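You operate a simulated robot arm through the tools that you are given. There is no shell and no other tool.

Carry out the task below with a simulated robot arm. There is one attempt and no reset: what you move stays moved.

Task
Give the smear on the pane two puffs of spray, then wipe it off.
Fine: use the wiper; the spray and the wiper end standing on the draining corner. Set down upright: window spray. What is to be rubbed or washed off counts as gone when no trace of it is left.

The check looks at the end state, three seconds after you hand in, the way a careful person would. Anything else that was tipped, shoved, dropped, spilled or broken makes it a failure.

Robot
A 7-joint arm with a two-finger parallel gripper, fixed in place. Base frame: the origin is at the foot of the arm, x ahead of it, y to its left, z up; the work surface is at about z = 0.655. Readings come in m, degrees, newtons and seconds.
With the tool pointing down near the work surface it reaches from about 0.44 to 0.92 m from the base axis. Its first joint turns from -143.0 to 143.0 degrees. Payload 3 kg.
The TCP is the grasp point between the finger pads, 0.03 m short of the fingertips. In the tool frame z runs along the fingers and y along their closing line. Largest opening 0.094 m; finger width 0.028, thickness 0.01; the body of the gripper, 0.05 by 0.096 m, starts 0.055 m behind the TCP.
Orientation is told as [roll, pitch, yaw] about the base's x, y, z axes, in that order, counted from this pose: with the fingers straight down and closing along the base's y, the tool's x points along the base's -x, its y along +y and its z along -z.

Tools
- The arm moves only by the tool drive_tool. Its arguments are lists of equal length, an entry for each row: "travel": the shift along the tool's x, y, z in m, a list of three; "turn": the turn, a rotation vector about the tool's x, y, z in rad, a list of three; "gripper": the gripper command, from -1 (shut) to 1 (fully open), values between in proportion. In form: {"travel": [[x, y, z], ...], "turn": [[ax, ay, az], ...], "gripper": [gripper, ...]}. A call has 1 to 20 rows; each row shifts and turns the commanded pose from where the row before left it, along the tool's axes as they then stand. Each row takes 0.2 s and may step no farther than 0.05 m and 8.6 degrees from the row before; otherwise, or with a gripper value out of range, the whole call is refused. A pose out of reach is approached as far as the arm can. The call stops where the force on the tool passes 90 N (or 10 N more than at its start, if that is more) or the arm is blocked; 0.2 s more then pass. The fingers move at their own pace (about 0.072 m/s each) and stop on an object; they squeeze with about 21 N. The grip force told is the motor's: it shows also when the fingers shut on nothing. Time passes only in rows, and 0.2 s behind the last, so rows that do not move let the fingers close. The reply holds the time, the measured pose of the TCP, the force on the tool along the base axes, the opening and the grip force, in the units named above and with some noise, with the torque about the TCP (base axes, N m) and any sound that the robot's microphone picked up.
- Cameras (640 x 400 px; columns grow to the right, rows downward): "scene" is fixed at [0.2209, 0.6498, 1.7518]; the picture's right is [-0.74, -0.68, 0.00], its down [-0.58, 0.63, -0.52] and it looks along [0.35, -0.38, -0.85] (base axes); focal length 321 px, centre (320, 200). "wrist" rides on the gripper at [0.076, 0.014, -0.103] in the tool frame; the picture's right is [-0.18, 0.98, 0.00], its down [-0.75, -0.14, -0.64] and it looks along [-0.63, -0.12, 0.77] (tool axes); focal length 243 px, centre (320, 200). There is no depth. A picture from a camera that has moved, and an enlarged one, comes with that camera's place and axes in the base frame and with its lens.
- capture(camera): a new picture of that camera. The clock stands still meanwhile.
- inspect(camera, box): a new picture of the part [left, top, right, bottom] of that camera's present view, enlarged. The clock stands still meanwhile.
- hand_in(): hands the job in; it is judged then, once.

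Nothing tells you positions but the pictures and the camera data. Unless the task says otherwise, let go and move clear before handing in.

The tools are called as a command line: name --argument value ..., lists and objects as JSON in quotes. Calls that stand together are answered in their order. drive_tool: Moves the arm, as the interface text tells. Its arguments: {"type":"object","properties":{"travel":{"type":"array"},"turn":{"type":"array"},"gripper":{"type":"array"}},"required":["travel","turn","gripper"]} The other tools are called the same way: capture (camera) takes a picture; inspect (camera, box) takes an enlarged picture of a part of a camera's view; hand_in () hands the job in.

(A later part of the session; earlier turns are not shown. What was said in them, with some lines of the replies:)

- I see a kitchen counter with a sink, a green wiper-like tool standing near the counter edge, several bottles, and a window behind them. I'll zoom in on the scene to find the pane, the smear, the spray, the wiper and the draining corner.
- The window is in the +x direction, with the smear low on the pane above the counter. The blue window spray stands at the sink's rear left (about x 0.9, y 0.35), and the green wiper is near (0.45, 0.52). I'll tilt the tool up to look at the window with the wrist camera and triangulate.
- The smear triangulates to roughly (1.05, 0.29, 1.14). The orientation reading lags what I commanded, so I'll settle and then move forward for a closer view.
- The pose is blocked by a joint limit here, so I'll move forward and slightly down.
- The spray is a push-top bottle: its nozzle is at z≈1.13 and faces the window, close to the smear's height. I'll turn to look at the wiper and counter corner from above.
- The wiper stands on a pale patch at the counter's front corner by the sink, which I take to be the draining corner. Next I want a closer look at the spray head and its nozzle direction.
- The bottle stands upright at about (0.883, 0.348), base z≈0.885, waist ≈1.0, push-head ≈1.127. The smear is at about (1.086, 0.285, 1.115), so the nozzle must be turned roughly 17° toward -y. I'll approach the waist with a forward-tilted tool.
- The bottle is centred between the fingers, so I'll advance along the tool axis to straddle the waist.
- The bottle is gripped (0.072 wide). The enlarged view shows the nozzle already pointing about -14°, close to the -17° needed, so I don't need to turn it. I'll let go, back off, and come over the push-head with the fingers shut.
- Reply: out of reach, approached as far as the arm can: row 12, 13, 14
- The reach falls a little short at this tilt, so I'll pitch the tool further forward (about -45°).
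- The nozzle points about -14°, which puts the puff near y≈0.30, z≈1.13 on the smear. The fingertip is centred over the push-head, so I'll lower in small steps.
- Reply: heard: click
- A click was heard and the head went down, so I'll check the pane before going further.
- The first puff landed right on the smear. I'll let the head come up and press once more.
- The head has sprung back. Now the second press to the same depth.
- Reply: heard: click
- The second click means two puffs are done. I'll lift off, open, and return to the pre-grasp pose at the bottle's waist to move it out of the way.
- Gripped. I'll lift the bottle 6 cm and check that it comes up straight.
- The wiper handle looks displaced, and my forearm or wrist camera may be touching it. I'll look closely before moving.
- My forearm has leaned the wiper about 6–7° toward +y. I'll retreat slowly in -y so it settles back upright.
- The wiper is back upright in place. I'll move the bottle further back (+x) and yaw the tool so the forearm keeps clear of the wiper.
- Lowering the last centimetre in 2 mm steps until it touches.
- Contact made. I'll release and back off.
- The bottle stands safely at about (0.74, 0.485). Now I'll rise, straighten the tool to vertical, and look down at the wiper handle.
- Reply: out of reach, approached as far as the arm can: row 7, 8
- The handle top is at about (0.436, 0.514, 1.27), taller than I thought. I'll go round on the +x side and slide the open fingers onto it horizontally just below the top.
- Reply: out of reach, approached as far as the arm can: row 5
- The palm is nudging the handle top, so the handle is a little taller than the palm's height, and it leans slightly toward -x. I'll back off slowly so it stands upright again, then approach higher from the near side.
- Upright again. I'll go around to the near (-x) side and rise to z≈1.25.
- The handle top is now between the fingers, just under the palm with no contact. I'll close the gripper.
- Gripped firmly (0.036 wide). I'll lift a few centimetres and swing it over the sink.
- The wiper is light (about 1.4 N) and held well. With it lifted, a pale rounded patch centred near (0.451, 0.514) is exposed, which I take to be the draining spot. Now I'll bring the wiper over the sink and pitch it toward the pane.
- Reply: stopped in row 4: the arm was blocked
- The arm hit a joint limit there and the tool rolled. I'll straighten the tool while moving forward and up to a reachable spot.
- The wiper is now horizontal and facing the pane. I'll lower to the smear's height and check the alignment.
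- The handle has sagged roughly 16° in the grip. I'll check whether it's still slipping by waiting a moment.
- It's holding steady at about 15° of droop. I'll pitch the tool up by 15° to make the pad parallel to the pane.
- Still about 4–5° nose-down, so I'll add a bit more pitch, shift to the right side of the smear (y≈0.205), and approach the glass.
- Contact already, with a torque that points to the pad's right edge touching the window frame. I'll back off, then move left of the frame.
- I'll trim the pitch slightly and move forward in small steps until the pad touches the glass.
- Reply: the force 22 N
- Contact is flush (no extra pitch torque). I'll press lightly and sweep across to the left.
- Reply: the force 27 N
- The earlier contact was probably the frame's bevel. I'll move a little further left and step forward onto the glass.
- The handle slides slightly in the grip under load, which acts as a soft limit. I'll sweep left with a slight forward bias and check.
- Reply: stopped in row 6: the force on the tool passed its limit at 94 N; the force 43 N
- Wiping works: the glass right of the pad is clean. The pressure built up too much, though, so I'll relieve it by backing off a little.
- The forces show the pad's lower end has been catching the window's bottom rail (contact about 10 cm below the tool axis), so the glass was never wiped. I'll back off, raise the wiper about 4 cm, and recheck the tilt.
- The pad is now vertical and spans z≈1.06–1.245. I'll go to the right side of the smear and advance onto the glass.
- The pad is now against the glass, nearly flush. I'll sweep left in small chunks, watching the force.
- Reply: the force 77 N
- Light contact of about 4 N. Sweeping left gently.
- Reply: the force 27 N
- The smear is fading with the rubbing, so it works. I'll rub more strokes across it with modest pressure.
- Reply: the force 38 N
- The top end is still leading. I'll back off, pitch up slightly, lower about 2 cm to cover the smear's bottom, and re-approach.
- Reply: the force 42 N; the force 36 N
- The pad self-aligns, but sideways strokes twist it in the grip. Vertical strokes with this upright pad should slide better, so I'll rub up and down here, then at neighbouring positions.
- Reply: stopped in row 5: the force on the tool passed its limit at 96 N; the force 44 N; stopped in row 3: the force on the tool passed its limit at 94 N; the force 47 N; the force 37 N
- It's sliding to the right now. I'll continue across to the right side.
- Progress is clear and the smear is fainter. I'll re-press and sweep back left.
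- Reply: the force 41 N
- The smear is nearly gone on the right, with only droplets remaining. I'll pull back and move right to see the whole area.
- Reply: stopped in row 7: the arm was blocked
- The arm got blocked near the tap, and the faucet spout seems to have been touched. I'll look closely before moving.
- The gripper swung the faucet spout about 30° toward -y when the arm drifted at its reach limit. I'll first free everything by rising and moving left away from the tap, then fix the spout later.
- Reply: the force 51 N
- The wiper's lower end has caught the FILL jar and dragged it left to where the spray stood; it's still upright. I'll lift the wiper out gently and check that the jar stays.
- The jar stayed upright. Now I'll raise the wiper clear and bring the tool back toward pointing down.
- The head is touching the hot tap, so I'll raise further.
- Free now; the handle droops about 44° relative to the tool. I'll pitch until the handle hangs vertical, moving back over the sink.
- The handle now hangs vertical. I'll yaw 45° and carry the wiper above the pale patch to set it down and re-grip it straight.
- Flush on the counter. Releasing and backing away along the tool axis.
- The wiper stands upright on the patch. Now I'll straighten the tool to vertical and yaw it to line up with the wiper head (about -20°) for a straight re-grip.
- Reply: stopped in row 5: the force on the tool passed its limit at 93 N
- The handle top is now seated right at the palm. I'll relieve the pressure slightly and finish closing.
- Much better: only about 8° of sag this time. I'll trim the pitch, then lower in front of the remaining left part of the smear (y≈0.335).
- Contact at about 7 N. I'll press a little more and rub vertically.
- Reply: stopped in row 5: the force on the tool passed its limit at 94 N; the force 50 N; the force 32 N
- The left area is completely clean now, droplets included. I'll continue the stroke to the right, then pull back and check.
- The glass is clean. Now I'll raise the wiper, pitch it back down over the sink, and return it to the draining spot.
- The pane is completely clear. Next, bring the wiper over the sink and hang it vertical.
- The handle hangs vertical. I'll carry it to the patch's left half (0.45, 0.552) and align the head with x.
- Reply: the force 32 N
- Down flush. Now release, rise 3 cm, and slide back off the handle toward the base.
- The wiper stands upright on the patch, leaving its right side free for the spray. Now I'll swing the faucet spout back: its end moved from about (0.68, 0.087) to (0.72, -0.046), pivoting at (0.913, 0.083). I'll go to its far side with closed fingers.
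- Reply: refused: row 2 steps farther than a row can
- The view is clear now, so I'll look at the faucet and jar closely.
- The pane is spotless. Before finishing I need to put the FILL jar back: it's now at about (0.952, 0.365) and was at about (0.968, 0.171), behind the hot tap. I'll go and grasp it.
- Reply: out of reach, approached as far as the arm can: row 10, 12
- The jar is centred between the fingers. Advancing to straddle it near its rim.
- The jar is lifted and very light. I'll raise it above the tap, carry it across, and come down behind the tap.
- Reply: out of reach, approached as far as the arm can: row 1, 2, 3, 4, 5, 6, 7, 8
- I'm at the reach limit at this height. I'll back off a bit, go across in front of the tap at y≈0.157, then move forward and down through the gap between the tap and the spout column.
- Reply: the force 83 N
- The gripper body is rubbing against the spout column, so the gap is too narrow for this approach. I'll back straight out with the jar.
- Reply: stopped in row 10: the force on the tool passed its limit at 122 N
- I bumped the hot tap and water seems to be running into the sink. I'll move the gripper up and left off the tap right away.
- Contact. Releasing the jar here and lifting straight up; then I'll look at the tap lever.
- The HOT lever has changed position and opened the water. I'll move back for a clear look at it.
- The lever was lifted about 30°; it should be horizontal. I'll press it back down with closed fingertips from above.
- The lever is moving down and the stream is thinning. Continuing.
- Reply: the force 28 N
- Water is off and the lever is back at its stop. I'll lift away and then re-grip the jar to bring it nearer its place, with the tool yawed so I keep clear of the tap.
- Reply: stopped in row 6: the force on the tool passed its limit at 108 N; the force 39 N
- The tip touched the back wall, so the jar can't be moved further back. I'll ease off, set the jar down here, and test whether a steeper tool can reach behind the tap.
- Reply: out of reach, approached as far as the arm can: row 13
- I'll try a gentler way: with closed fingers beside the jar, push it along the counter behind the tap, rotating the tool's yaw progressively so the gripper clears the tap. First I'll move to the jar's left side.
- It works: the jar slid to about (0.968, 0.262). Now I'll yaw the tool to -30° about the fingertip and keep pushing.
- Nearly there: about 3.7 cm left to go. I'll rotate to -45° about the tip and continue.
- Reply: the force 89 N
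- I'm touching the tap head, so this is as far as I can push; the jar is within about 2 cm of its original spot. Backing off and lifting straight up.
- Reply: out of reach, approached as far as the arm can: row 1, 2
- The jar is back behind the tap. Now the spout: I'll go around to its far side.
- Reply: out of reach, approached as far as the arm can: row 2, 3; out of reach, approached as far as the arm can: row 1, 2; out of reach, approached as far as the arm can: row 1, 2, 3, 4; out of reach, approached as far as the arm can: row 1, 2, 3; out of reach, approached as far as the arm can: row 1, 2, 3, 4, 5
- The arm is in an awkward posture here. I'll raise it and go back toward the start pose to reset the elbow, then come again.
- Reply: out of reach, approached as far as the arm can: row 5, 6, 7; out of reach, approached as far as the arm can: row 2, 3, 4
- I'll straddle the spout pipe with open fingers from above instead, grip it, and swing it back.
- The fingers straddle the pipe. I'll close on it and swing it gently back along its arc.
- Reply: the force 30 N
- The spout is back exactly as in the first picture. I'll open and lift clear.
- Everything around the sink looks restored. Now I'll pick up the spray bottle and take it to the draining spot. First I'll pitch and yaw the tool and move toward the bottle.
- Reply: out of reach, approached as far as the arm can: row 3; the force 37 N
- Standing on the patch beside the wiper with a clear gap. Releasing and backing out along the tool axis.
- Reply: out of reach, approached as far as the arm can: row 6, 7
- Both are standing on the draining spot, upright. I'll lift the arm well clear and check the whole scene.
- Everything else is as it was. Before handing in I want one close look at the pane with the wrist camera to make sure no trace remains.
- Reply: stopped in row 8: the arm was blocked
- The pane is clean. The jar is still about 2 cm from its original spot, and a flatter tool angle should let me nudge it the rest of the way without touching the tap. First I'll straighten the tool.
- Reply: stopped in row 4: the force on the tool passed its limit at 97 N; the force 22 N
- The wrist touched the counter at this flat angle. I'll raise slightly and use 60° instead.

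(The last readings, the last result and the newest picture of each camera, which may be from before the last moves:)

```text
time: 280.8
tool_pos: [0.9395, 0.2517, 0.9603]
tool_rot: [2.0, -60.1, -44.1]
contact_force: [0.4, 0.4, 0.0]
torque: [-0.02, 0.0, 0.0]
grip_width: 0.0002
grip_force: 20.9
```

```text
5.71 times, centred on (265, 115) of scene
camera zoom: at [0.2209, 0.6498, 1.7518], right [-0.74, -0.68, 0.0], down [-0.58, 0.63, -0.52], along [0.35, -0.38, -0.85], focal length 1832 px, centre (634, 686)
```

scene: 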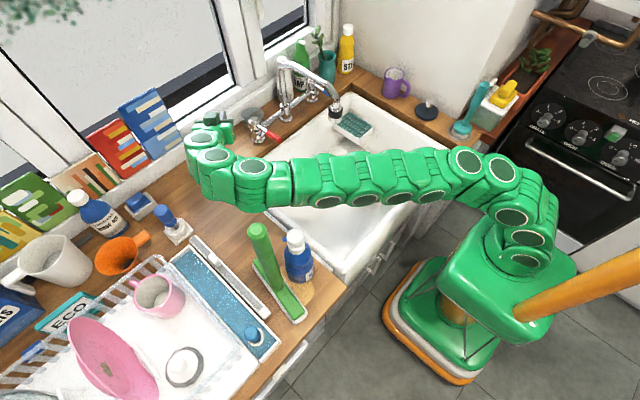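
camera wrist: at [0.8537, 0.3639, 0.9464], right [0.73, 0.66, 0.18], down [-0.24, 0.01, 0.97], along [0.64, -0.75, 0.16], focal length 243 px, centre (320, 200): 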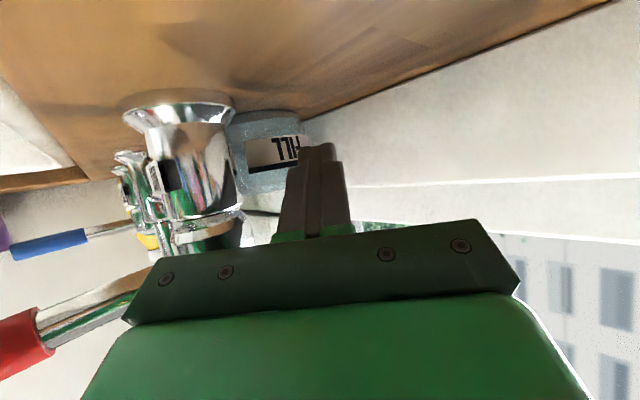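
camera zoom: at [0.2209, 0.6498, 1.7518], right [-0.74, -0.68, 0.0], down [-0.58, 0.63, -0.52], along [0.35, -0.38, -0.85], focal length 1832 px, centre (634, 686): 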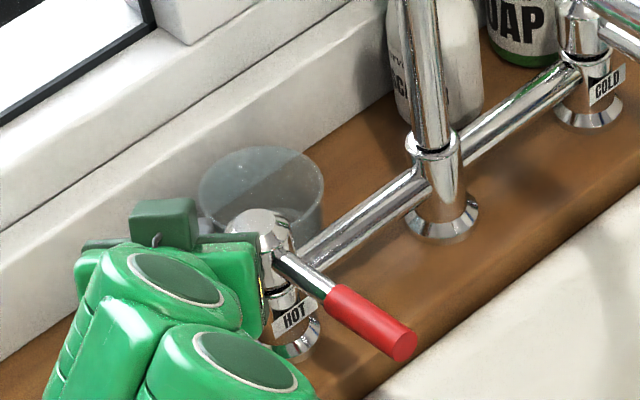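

drive_tool --travel '[[-0.0016, -0.0032, 0.0027], [-0.0011, -0.0022, 0.0018], [0, 0, 0]]' --turn '[[0, 0, 0], [0, 0, 0], [0, 0, 0]]' --gripper '[-1, -1, -1]'

inspect --camera "scene" --box '[230, 80, 300, 150]'

capture --camera "wrist"

```text
time: 281.6
tool_pos: [0.9383, 0.248, 0.9616]
tool_rot: [1.9, -60.1, -44.0]
contact_force: [2.6, 31.6, 3.4]
torque: [-0.89, 0.33, -1.97]
grip_width: 0.0003
grip_force: 21.1
```

```text
5.71 times, centred on (265, 115) of scene
camera zoom: at [0.2209, 0.6498, 1.7518], right [-0.74, -0.68, 0.0], down [-0.58, 0.63, -0.52], along [0.35, -0.38, -0.85], focal length 1832 px, centre (634, 686)
```

zoom: 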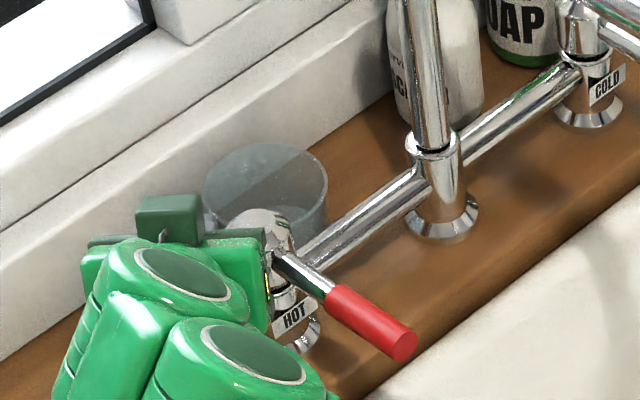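

```text
taken
camera wrist: at [0.8543, 0.3426, 0.9464], right [0.73, 0.66, 0.18], down [-0.24, 0.0, 0.97], along [0.64, -0.75, 0.16], focal length 243 px, centre (320, 200)
```

wrist: 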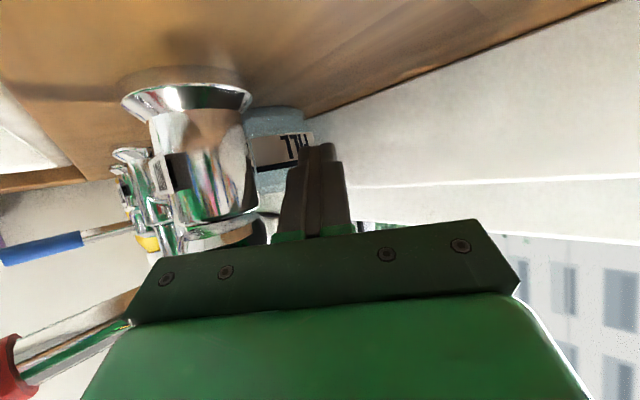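

The jar is now within about 1 cm of where it stood. That's as far as is safe, so I'll back off and lift out.

drive_tool --travel '[[0.0016, 0.0032, -0.0027], [0.0032, 0.0064, -0.0054], [0.0032, 0.0064, -0.0054], [-0.026, 0, -0.015], [-0.026, 0, -0.015], [-0.026, 0, -0.015], [0, 0, 0]]' --turn '[[0, 0, 0], [0, 0, 0], [0, 0, 0], [0, 0, 0], [0, 0, 0], [0, 0, 0], [0, 0, 0]]' --gripper '[-1, -1, -1, -1, -1, -1, -1]'

capture --camera "scene"

```text
time: 283.2
tool_pos: [0.9369, 0.2654, 1.0512]
tool_rot: [2.0, -60.2, -44.1]
contact_force: [0.4, -0.1, 0.0]
torque: [-0.02, 0.03, 0.01]
grip_width: 0.0
grip_force: 21.1
```

```text
taken
```

scene: 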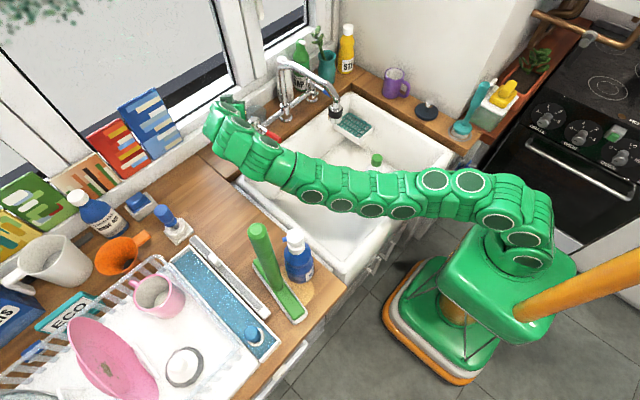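

drive_tool --travel '[[-0.026, 0, -0.015], [0.0005, -0.026, -0.031], [0.0005, -0.026, -0.031], [0.0005, -0.026, -0.031], [0.0005, -0.026, -0.031], [0, 0, 0], [0, 0, 0], [0, 0, 0], [0, 0, 0], [0, 0, 0], [0, 0, 0], [0, 0, 0]]' --turn '[[0, 0, 0], [0, 0, 0], [0, 0, 0], [0, 0, 0], [0, 0, 0], [-0.1134, 0, -0.0655], [-0.1134, 0, -0.0655], [-0.1134, 0, -0.0655], [-0.1134, 0, -0.0655], [-0.1134, 0, -0.0655], [-0.1134, 0, -0.0655], [0, 0, 0]]' --gripper '[-1, -1, -1, -1, -1, -1, -1, -1, -1, -1, -1, -1]'

capture --camera "scene"

```text
time: 285.8
tool_pos: [0.893, 0.3307, 1.1381]
tool_rot: [1.2, -60.7, 1.6]
contact_force: [0.6, -0.6, -0.3]
torque: [0.0, 0.0, 0.0]
grip_width: 0.0
grip_force: 20.9
out of reach, approached as far as the arm can: row 6, 7, 8, 9, 10, 11
```

```text
taken
```

scene: 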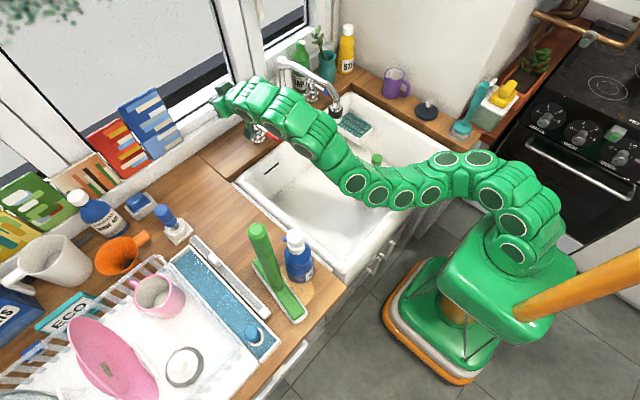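

drive_tool --travel '[[0.003, 0, -0.0395], [0.003, 0, -0.0395], [0.003, 0, -0.0395], [0.003, 0, -0.0395], [0.003, 0, -0.0395], [0.003, 0, -0.0395], [0, 0, 0], [0, 0, 0], [0, 0, 0], [0, 0, 0]]' --turn '[[0, 0, 0], [0, 0, 0], [0, 0, 0], [0, 0, 0], [0, 0, 0], [0, 0, 0], [0, 0.14, 0], [0, 0.14, 0], [0, 0.14, 0], [0, 0, 0]]' --gripper '[-1, -1, -1, -1, -1, -1, -1, -1, -1, -1]'

capture --camera "scene"

inspect --camera "scene" --box '[200, 10, 400, 135]'

inspect --camera "scene" --box '[230, 190, 360, 330]'

```text
time: 288.0
tool_pos: [0.8344, 0.3915, 1.1916]
tool_rot: [0.7, -36.6, 2.2]
contact_force: [0.2, -0.2, -0.5]
torque: [-0.01, 0.01, -0.02]
grip_width: 0.0
grip_force: 20.8
out of reach, approached as far as the arm can: row 1, 2, 3, 4, 5, 6
```

```text
taken
```

scene: 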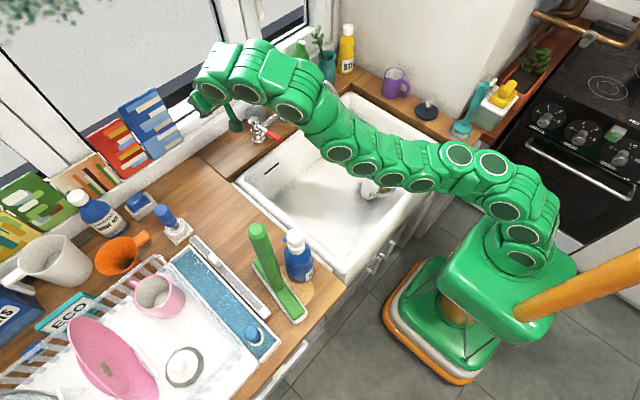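

```text
3.20 times, centred on (300, 72) of scene
camera zoom: at [0.2209, 0.6498, 1.7518], right [-0.74, -0.68, 0.0], down [-0.58, 0.63, -0.52], along [0.35, -0.38, -0.85], focal length 1026 px, centre (384, 608)
```

zoom: 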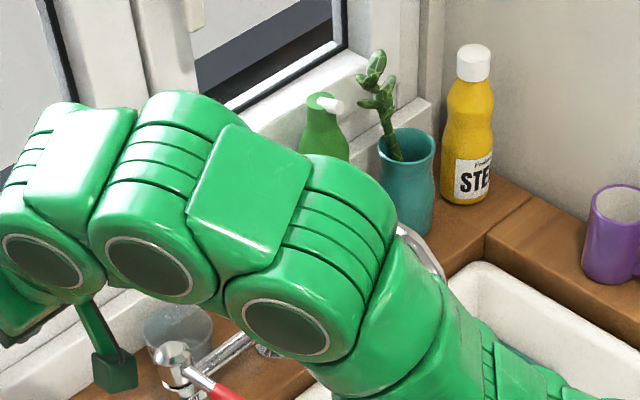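

```text
2.86 times, centred on (295, 260) of scene
camera zoom: at [0.2209, 0.6498, 1.7518], right [-0.74, -0.68, 0.0], down [-0.58, 0.63, -0.52], along [0.35, -0.38, -0.85], focal length 916 px, centre (391, 29)
```

zoom: 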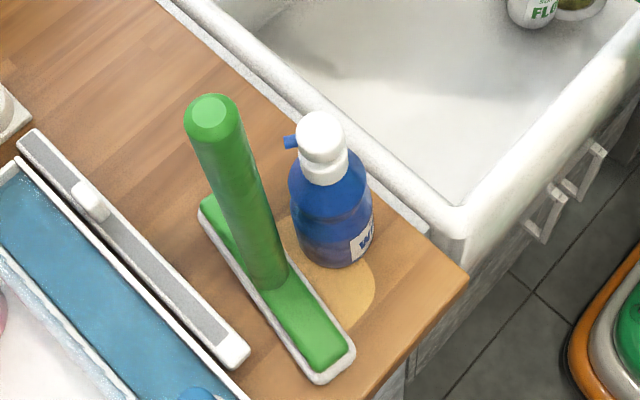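

drive_tool --travel '[[0.0168, -0.03, -0.025], [0.0168, -0.03, -0.025], [0.0168, -0.03, -0.025], [0.0168, -0.03, -0.025], [0.0168, -0.03, -0.025], [0, 0, 0]]' --turn '[[0, 0, 0], [0, 0, 0], [0, 0, 0], [0, 0, 0], [0, 0, 0], [0, 0, 0]]' --gripper '[-1, -1, -1, -1, -1, -1]'

capture --camera "scene"

```text
time: 289.6
tool_pos: [0.6915, 0.3392, 1.2559]
tool_rot: [24.9, -29.4, 0.9]
contact_force: [0.1, 1.3, -0.3]
torque: [0.04, 0.01, 0.01]
grip_width: 0.0001
grip_force: 21.1
out of reach, approached as far as the arm can: row 3, 4
stopped in row 6: the arm was blocked; the commanded pose is now the measured one
```

```text
taken
```

scene: 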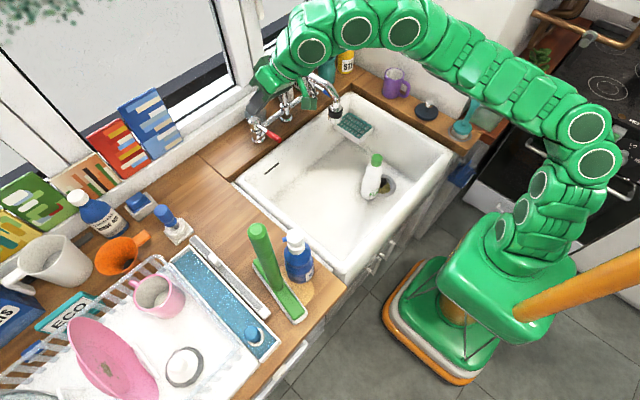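

drive_tool --travel '[[0.03, 0, -0.03], [0.03, 0, -0.03], [0.02, 0, -0.02], [0, 0, 0]]' --turn '[[0, 0, 0], [0, 0, 0], [0, 0, 0], [0, 0, 0]]' --gripper '[-1, -1, -1, -1]'

capture --camera "scene"

inspect --camera "scene" --box '[200, 10, 400, 135]'

inspect --camera "scene" --box '[230, 80, 300, 150]'

```text
time: 290.6
tool_pos: [0.5974, 0.3074, 1.2783]
tool_rot: [25.0, -29.1, 0.9]
contact_force: [0.4, -0.3, 0.6]
torque: [0.03, 0.05, 0.0]
grip_width: 0.0002
grip_force: 20.7
out of reach, approached as far as the arm can: row 3
```

```text
taken
```

scene: 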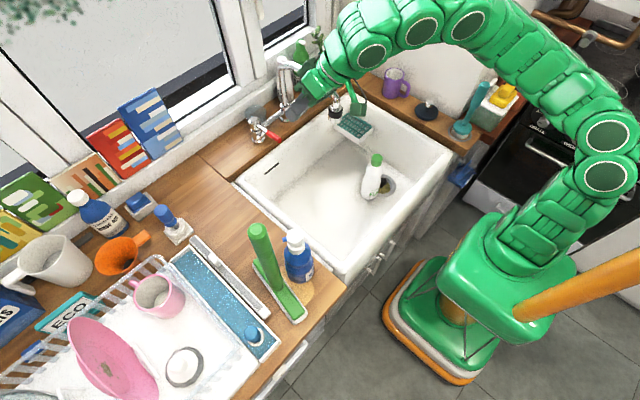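

```text
3.20 times, centred on (300, 72) of scene
camera zoom: at [0.2209, 0.6498, 1.7518], right [-0.74, -0.68, 0.0], down [-0.58, 0.63, -0.52], along [0.35, -0.38, -0.85], focal length 1026 px, centre (384, 608)
```

zoom: 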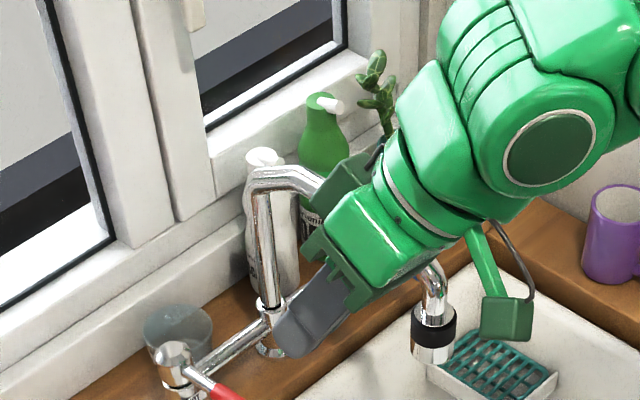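

```text
5.71 times, centred on (265, 115) of scene
camera zoom: at [0.2209, 0.6498, 1.7518], right [-0.74, -0.68, 0.0], down [-0.58, 0.63, -0.52], along [0.35, -0.38, -0.85], focal length 1832 px, centre (634, 686)
```

zoom: 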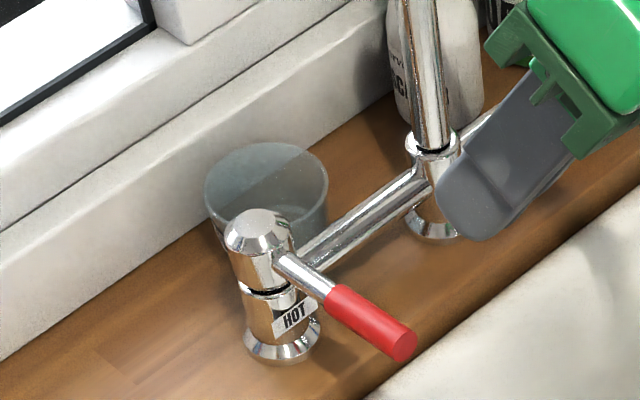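

The glass is clean after two puffs and the wipe. The spray and wiper stand upright on the draining spot, the tap is closed, and the spout is back in place. The jar is within about 1 cm of its original position and the arm is clear, so I'm handing in.

hand_in

```text
The job is handed in.
```

I gave the smear two puffs of spray and wiped it off; in the last close-up pictures the pane shows no trace of it. The window spray and the wiper both stand upright on the pale patch at the front corner of the counter by the sink. I took that patch to be the draining corner, since nothing labels it.

Several other things got disturbed along the way, and the check may count them:

- **FILL jar:** the wiper caught it and dragged it about 19 cm along the counter. I put it back behind the hot tap, still upright, but it is about 1 cm off its original spot, because the gripper could not fit any closer.
- **Hot tap:** I knocked its lever up and water ran into the sink for about ten seconds. I pressed the lever back down and the water stopped.
- **Tap spout:** the gripper swung it about 25–30° to one side. I turned it back and it matches the first picture.
- **Wiper and spray:** the arm leaned the wiper twice and the spray bottle once, but neither fell over.

Books, bottles and dishes look unchanged from the start.
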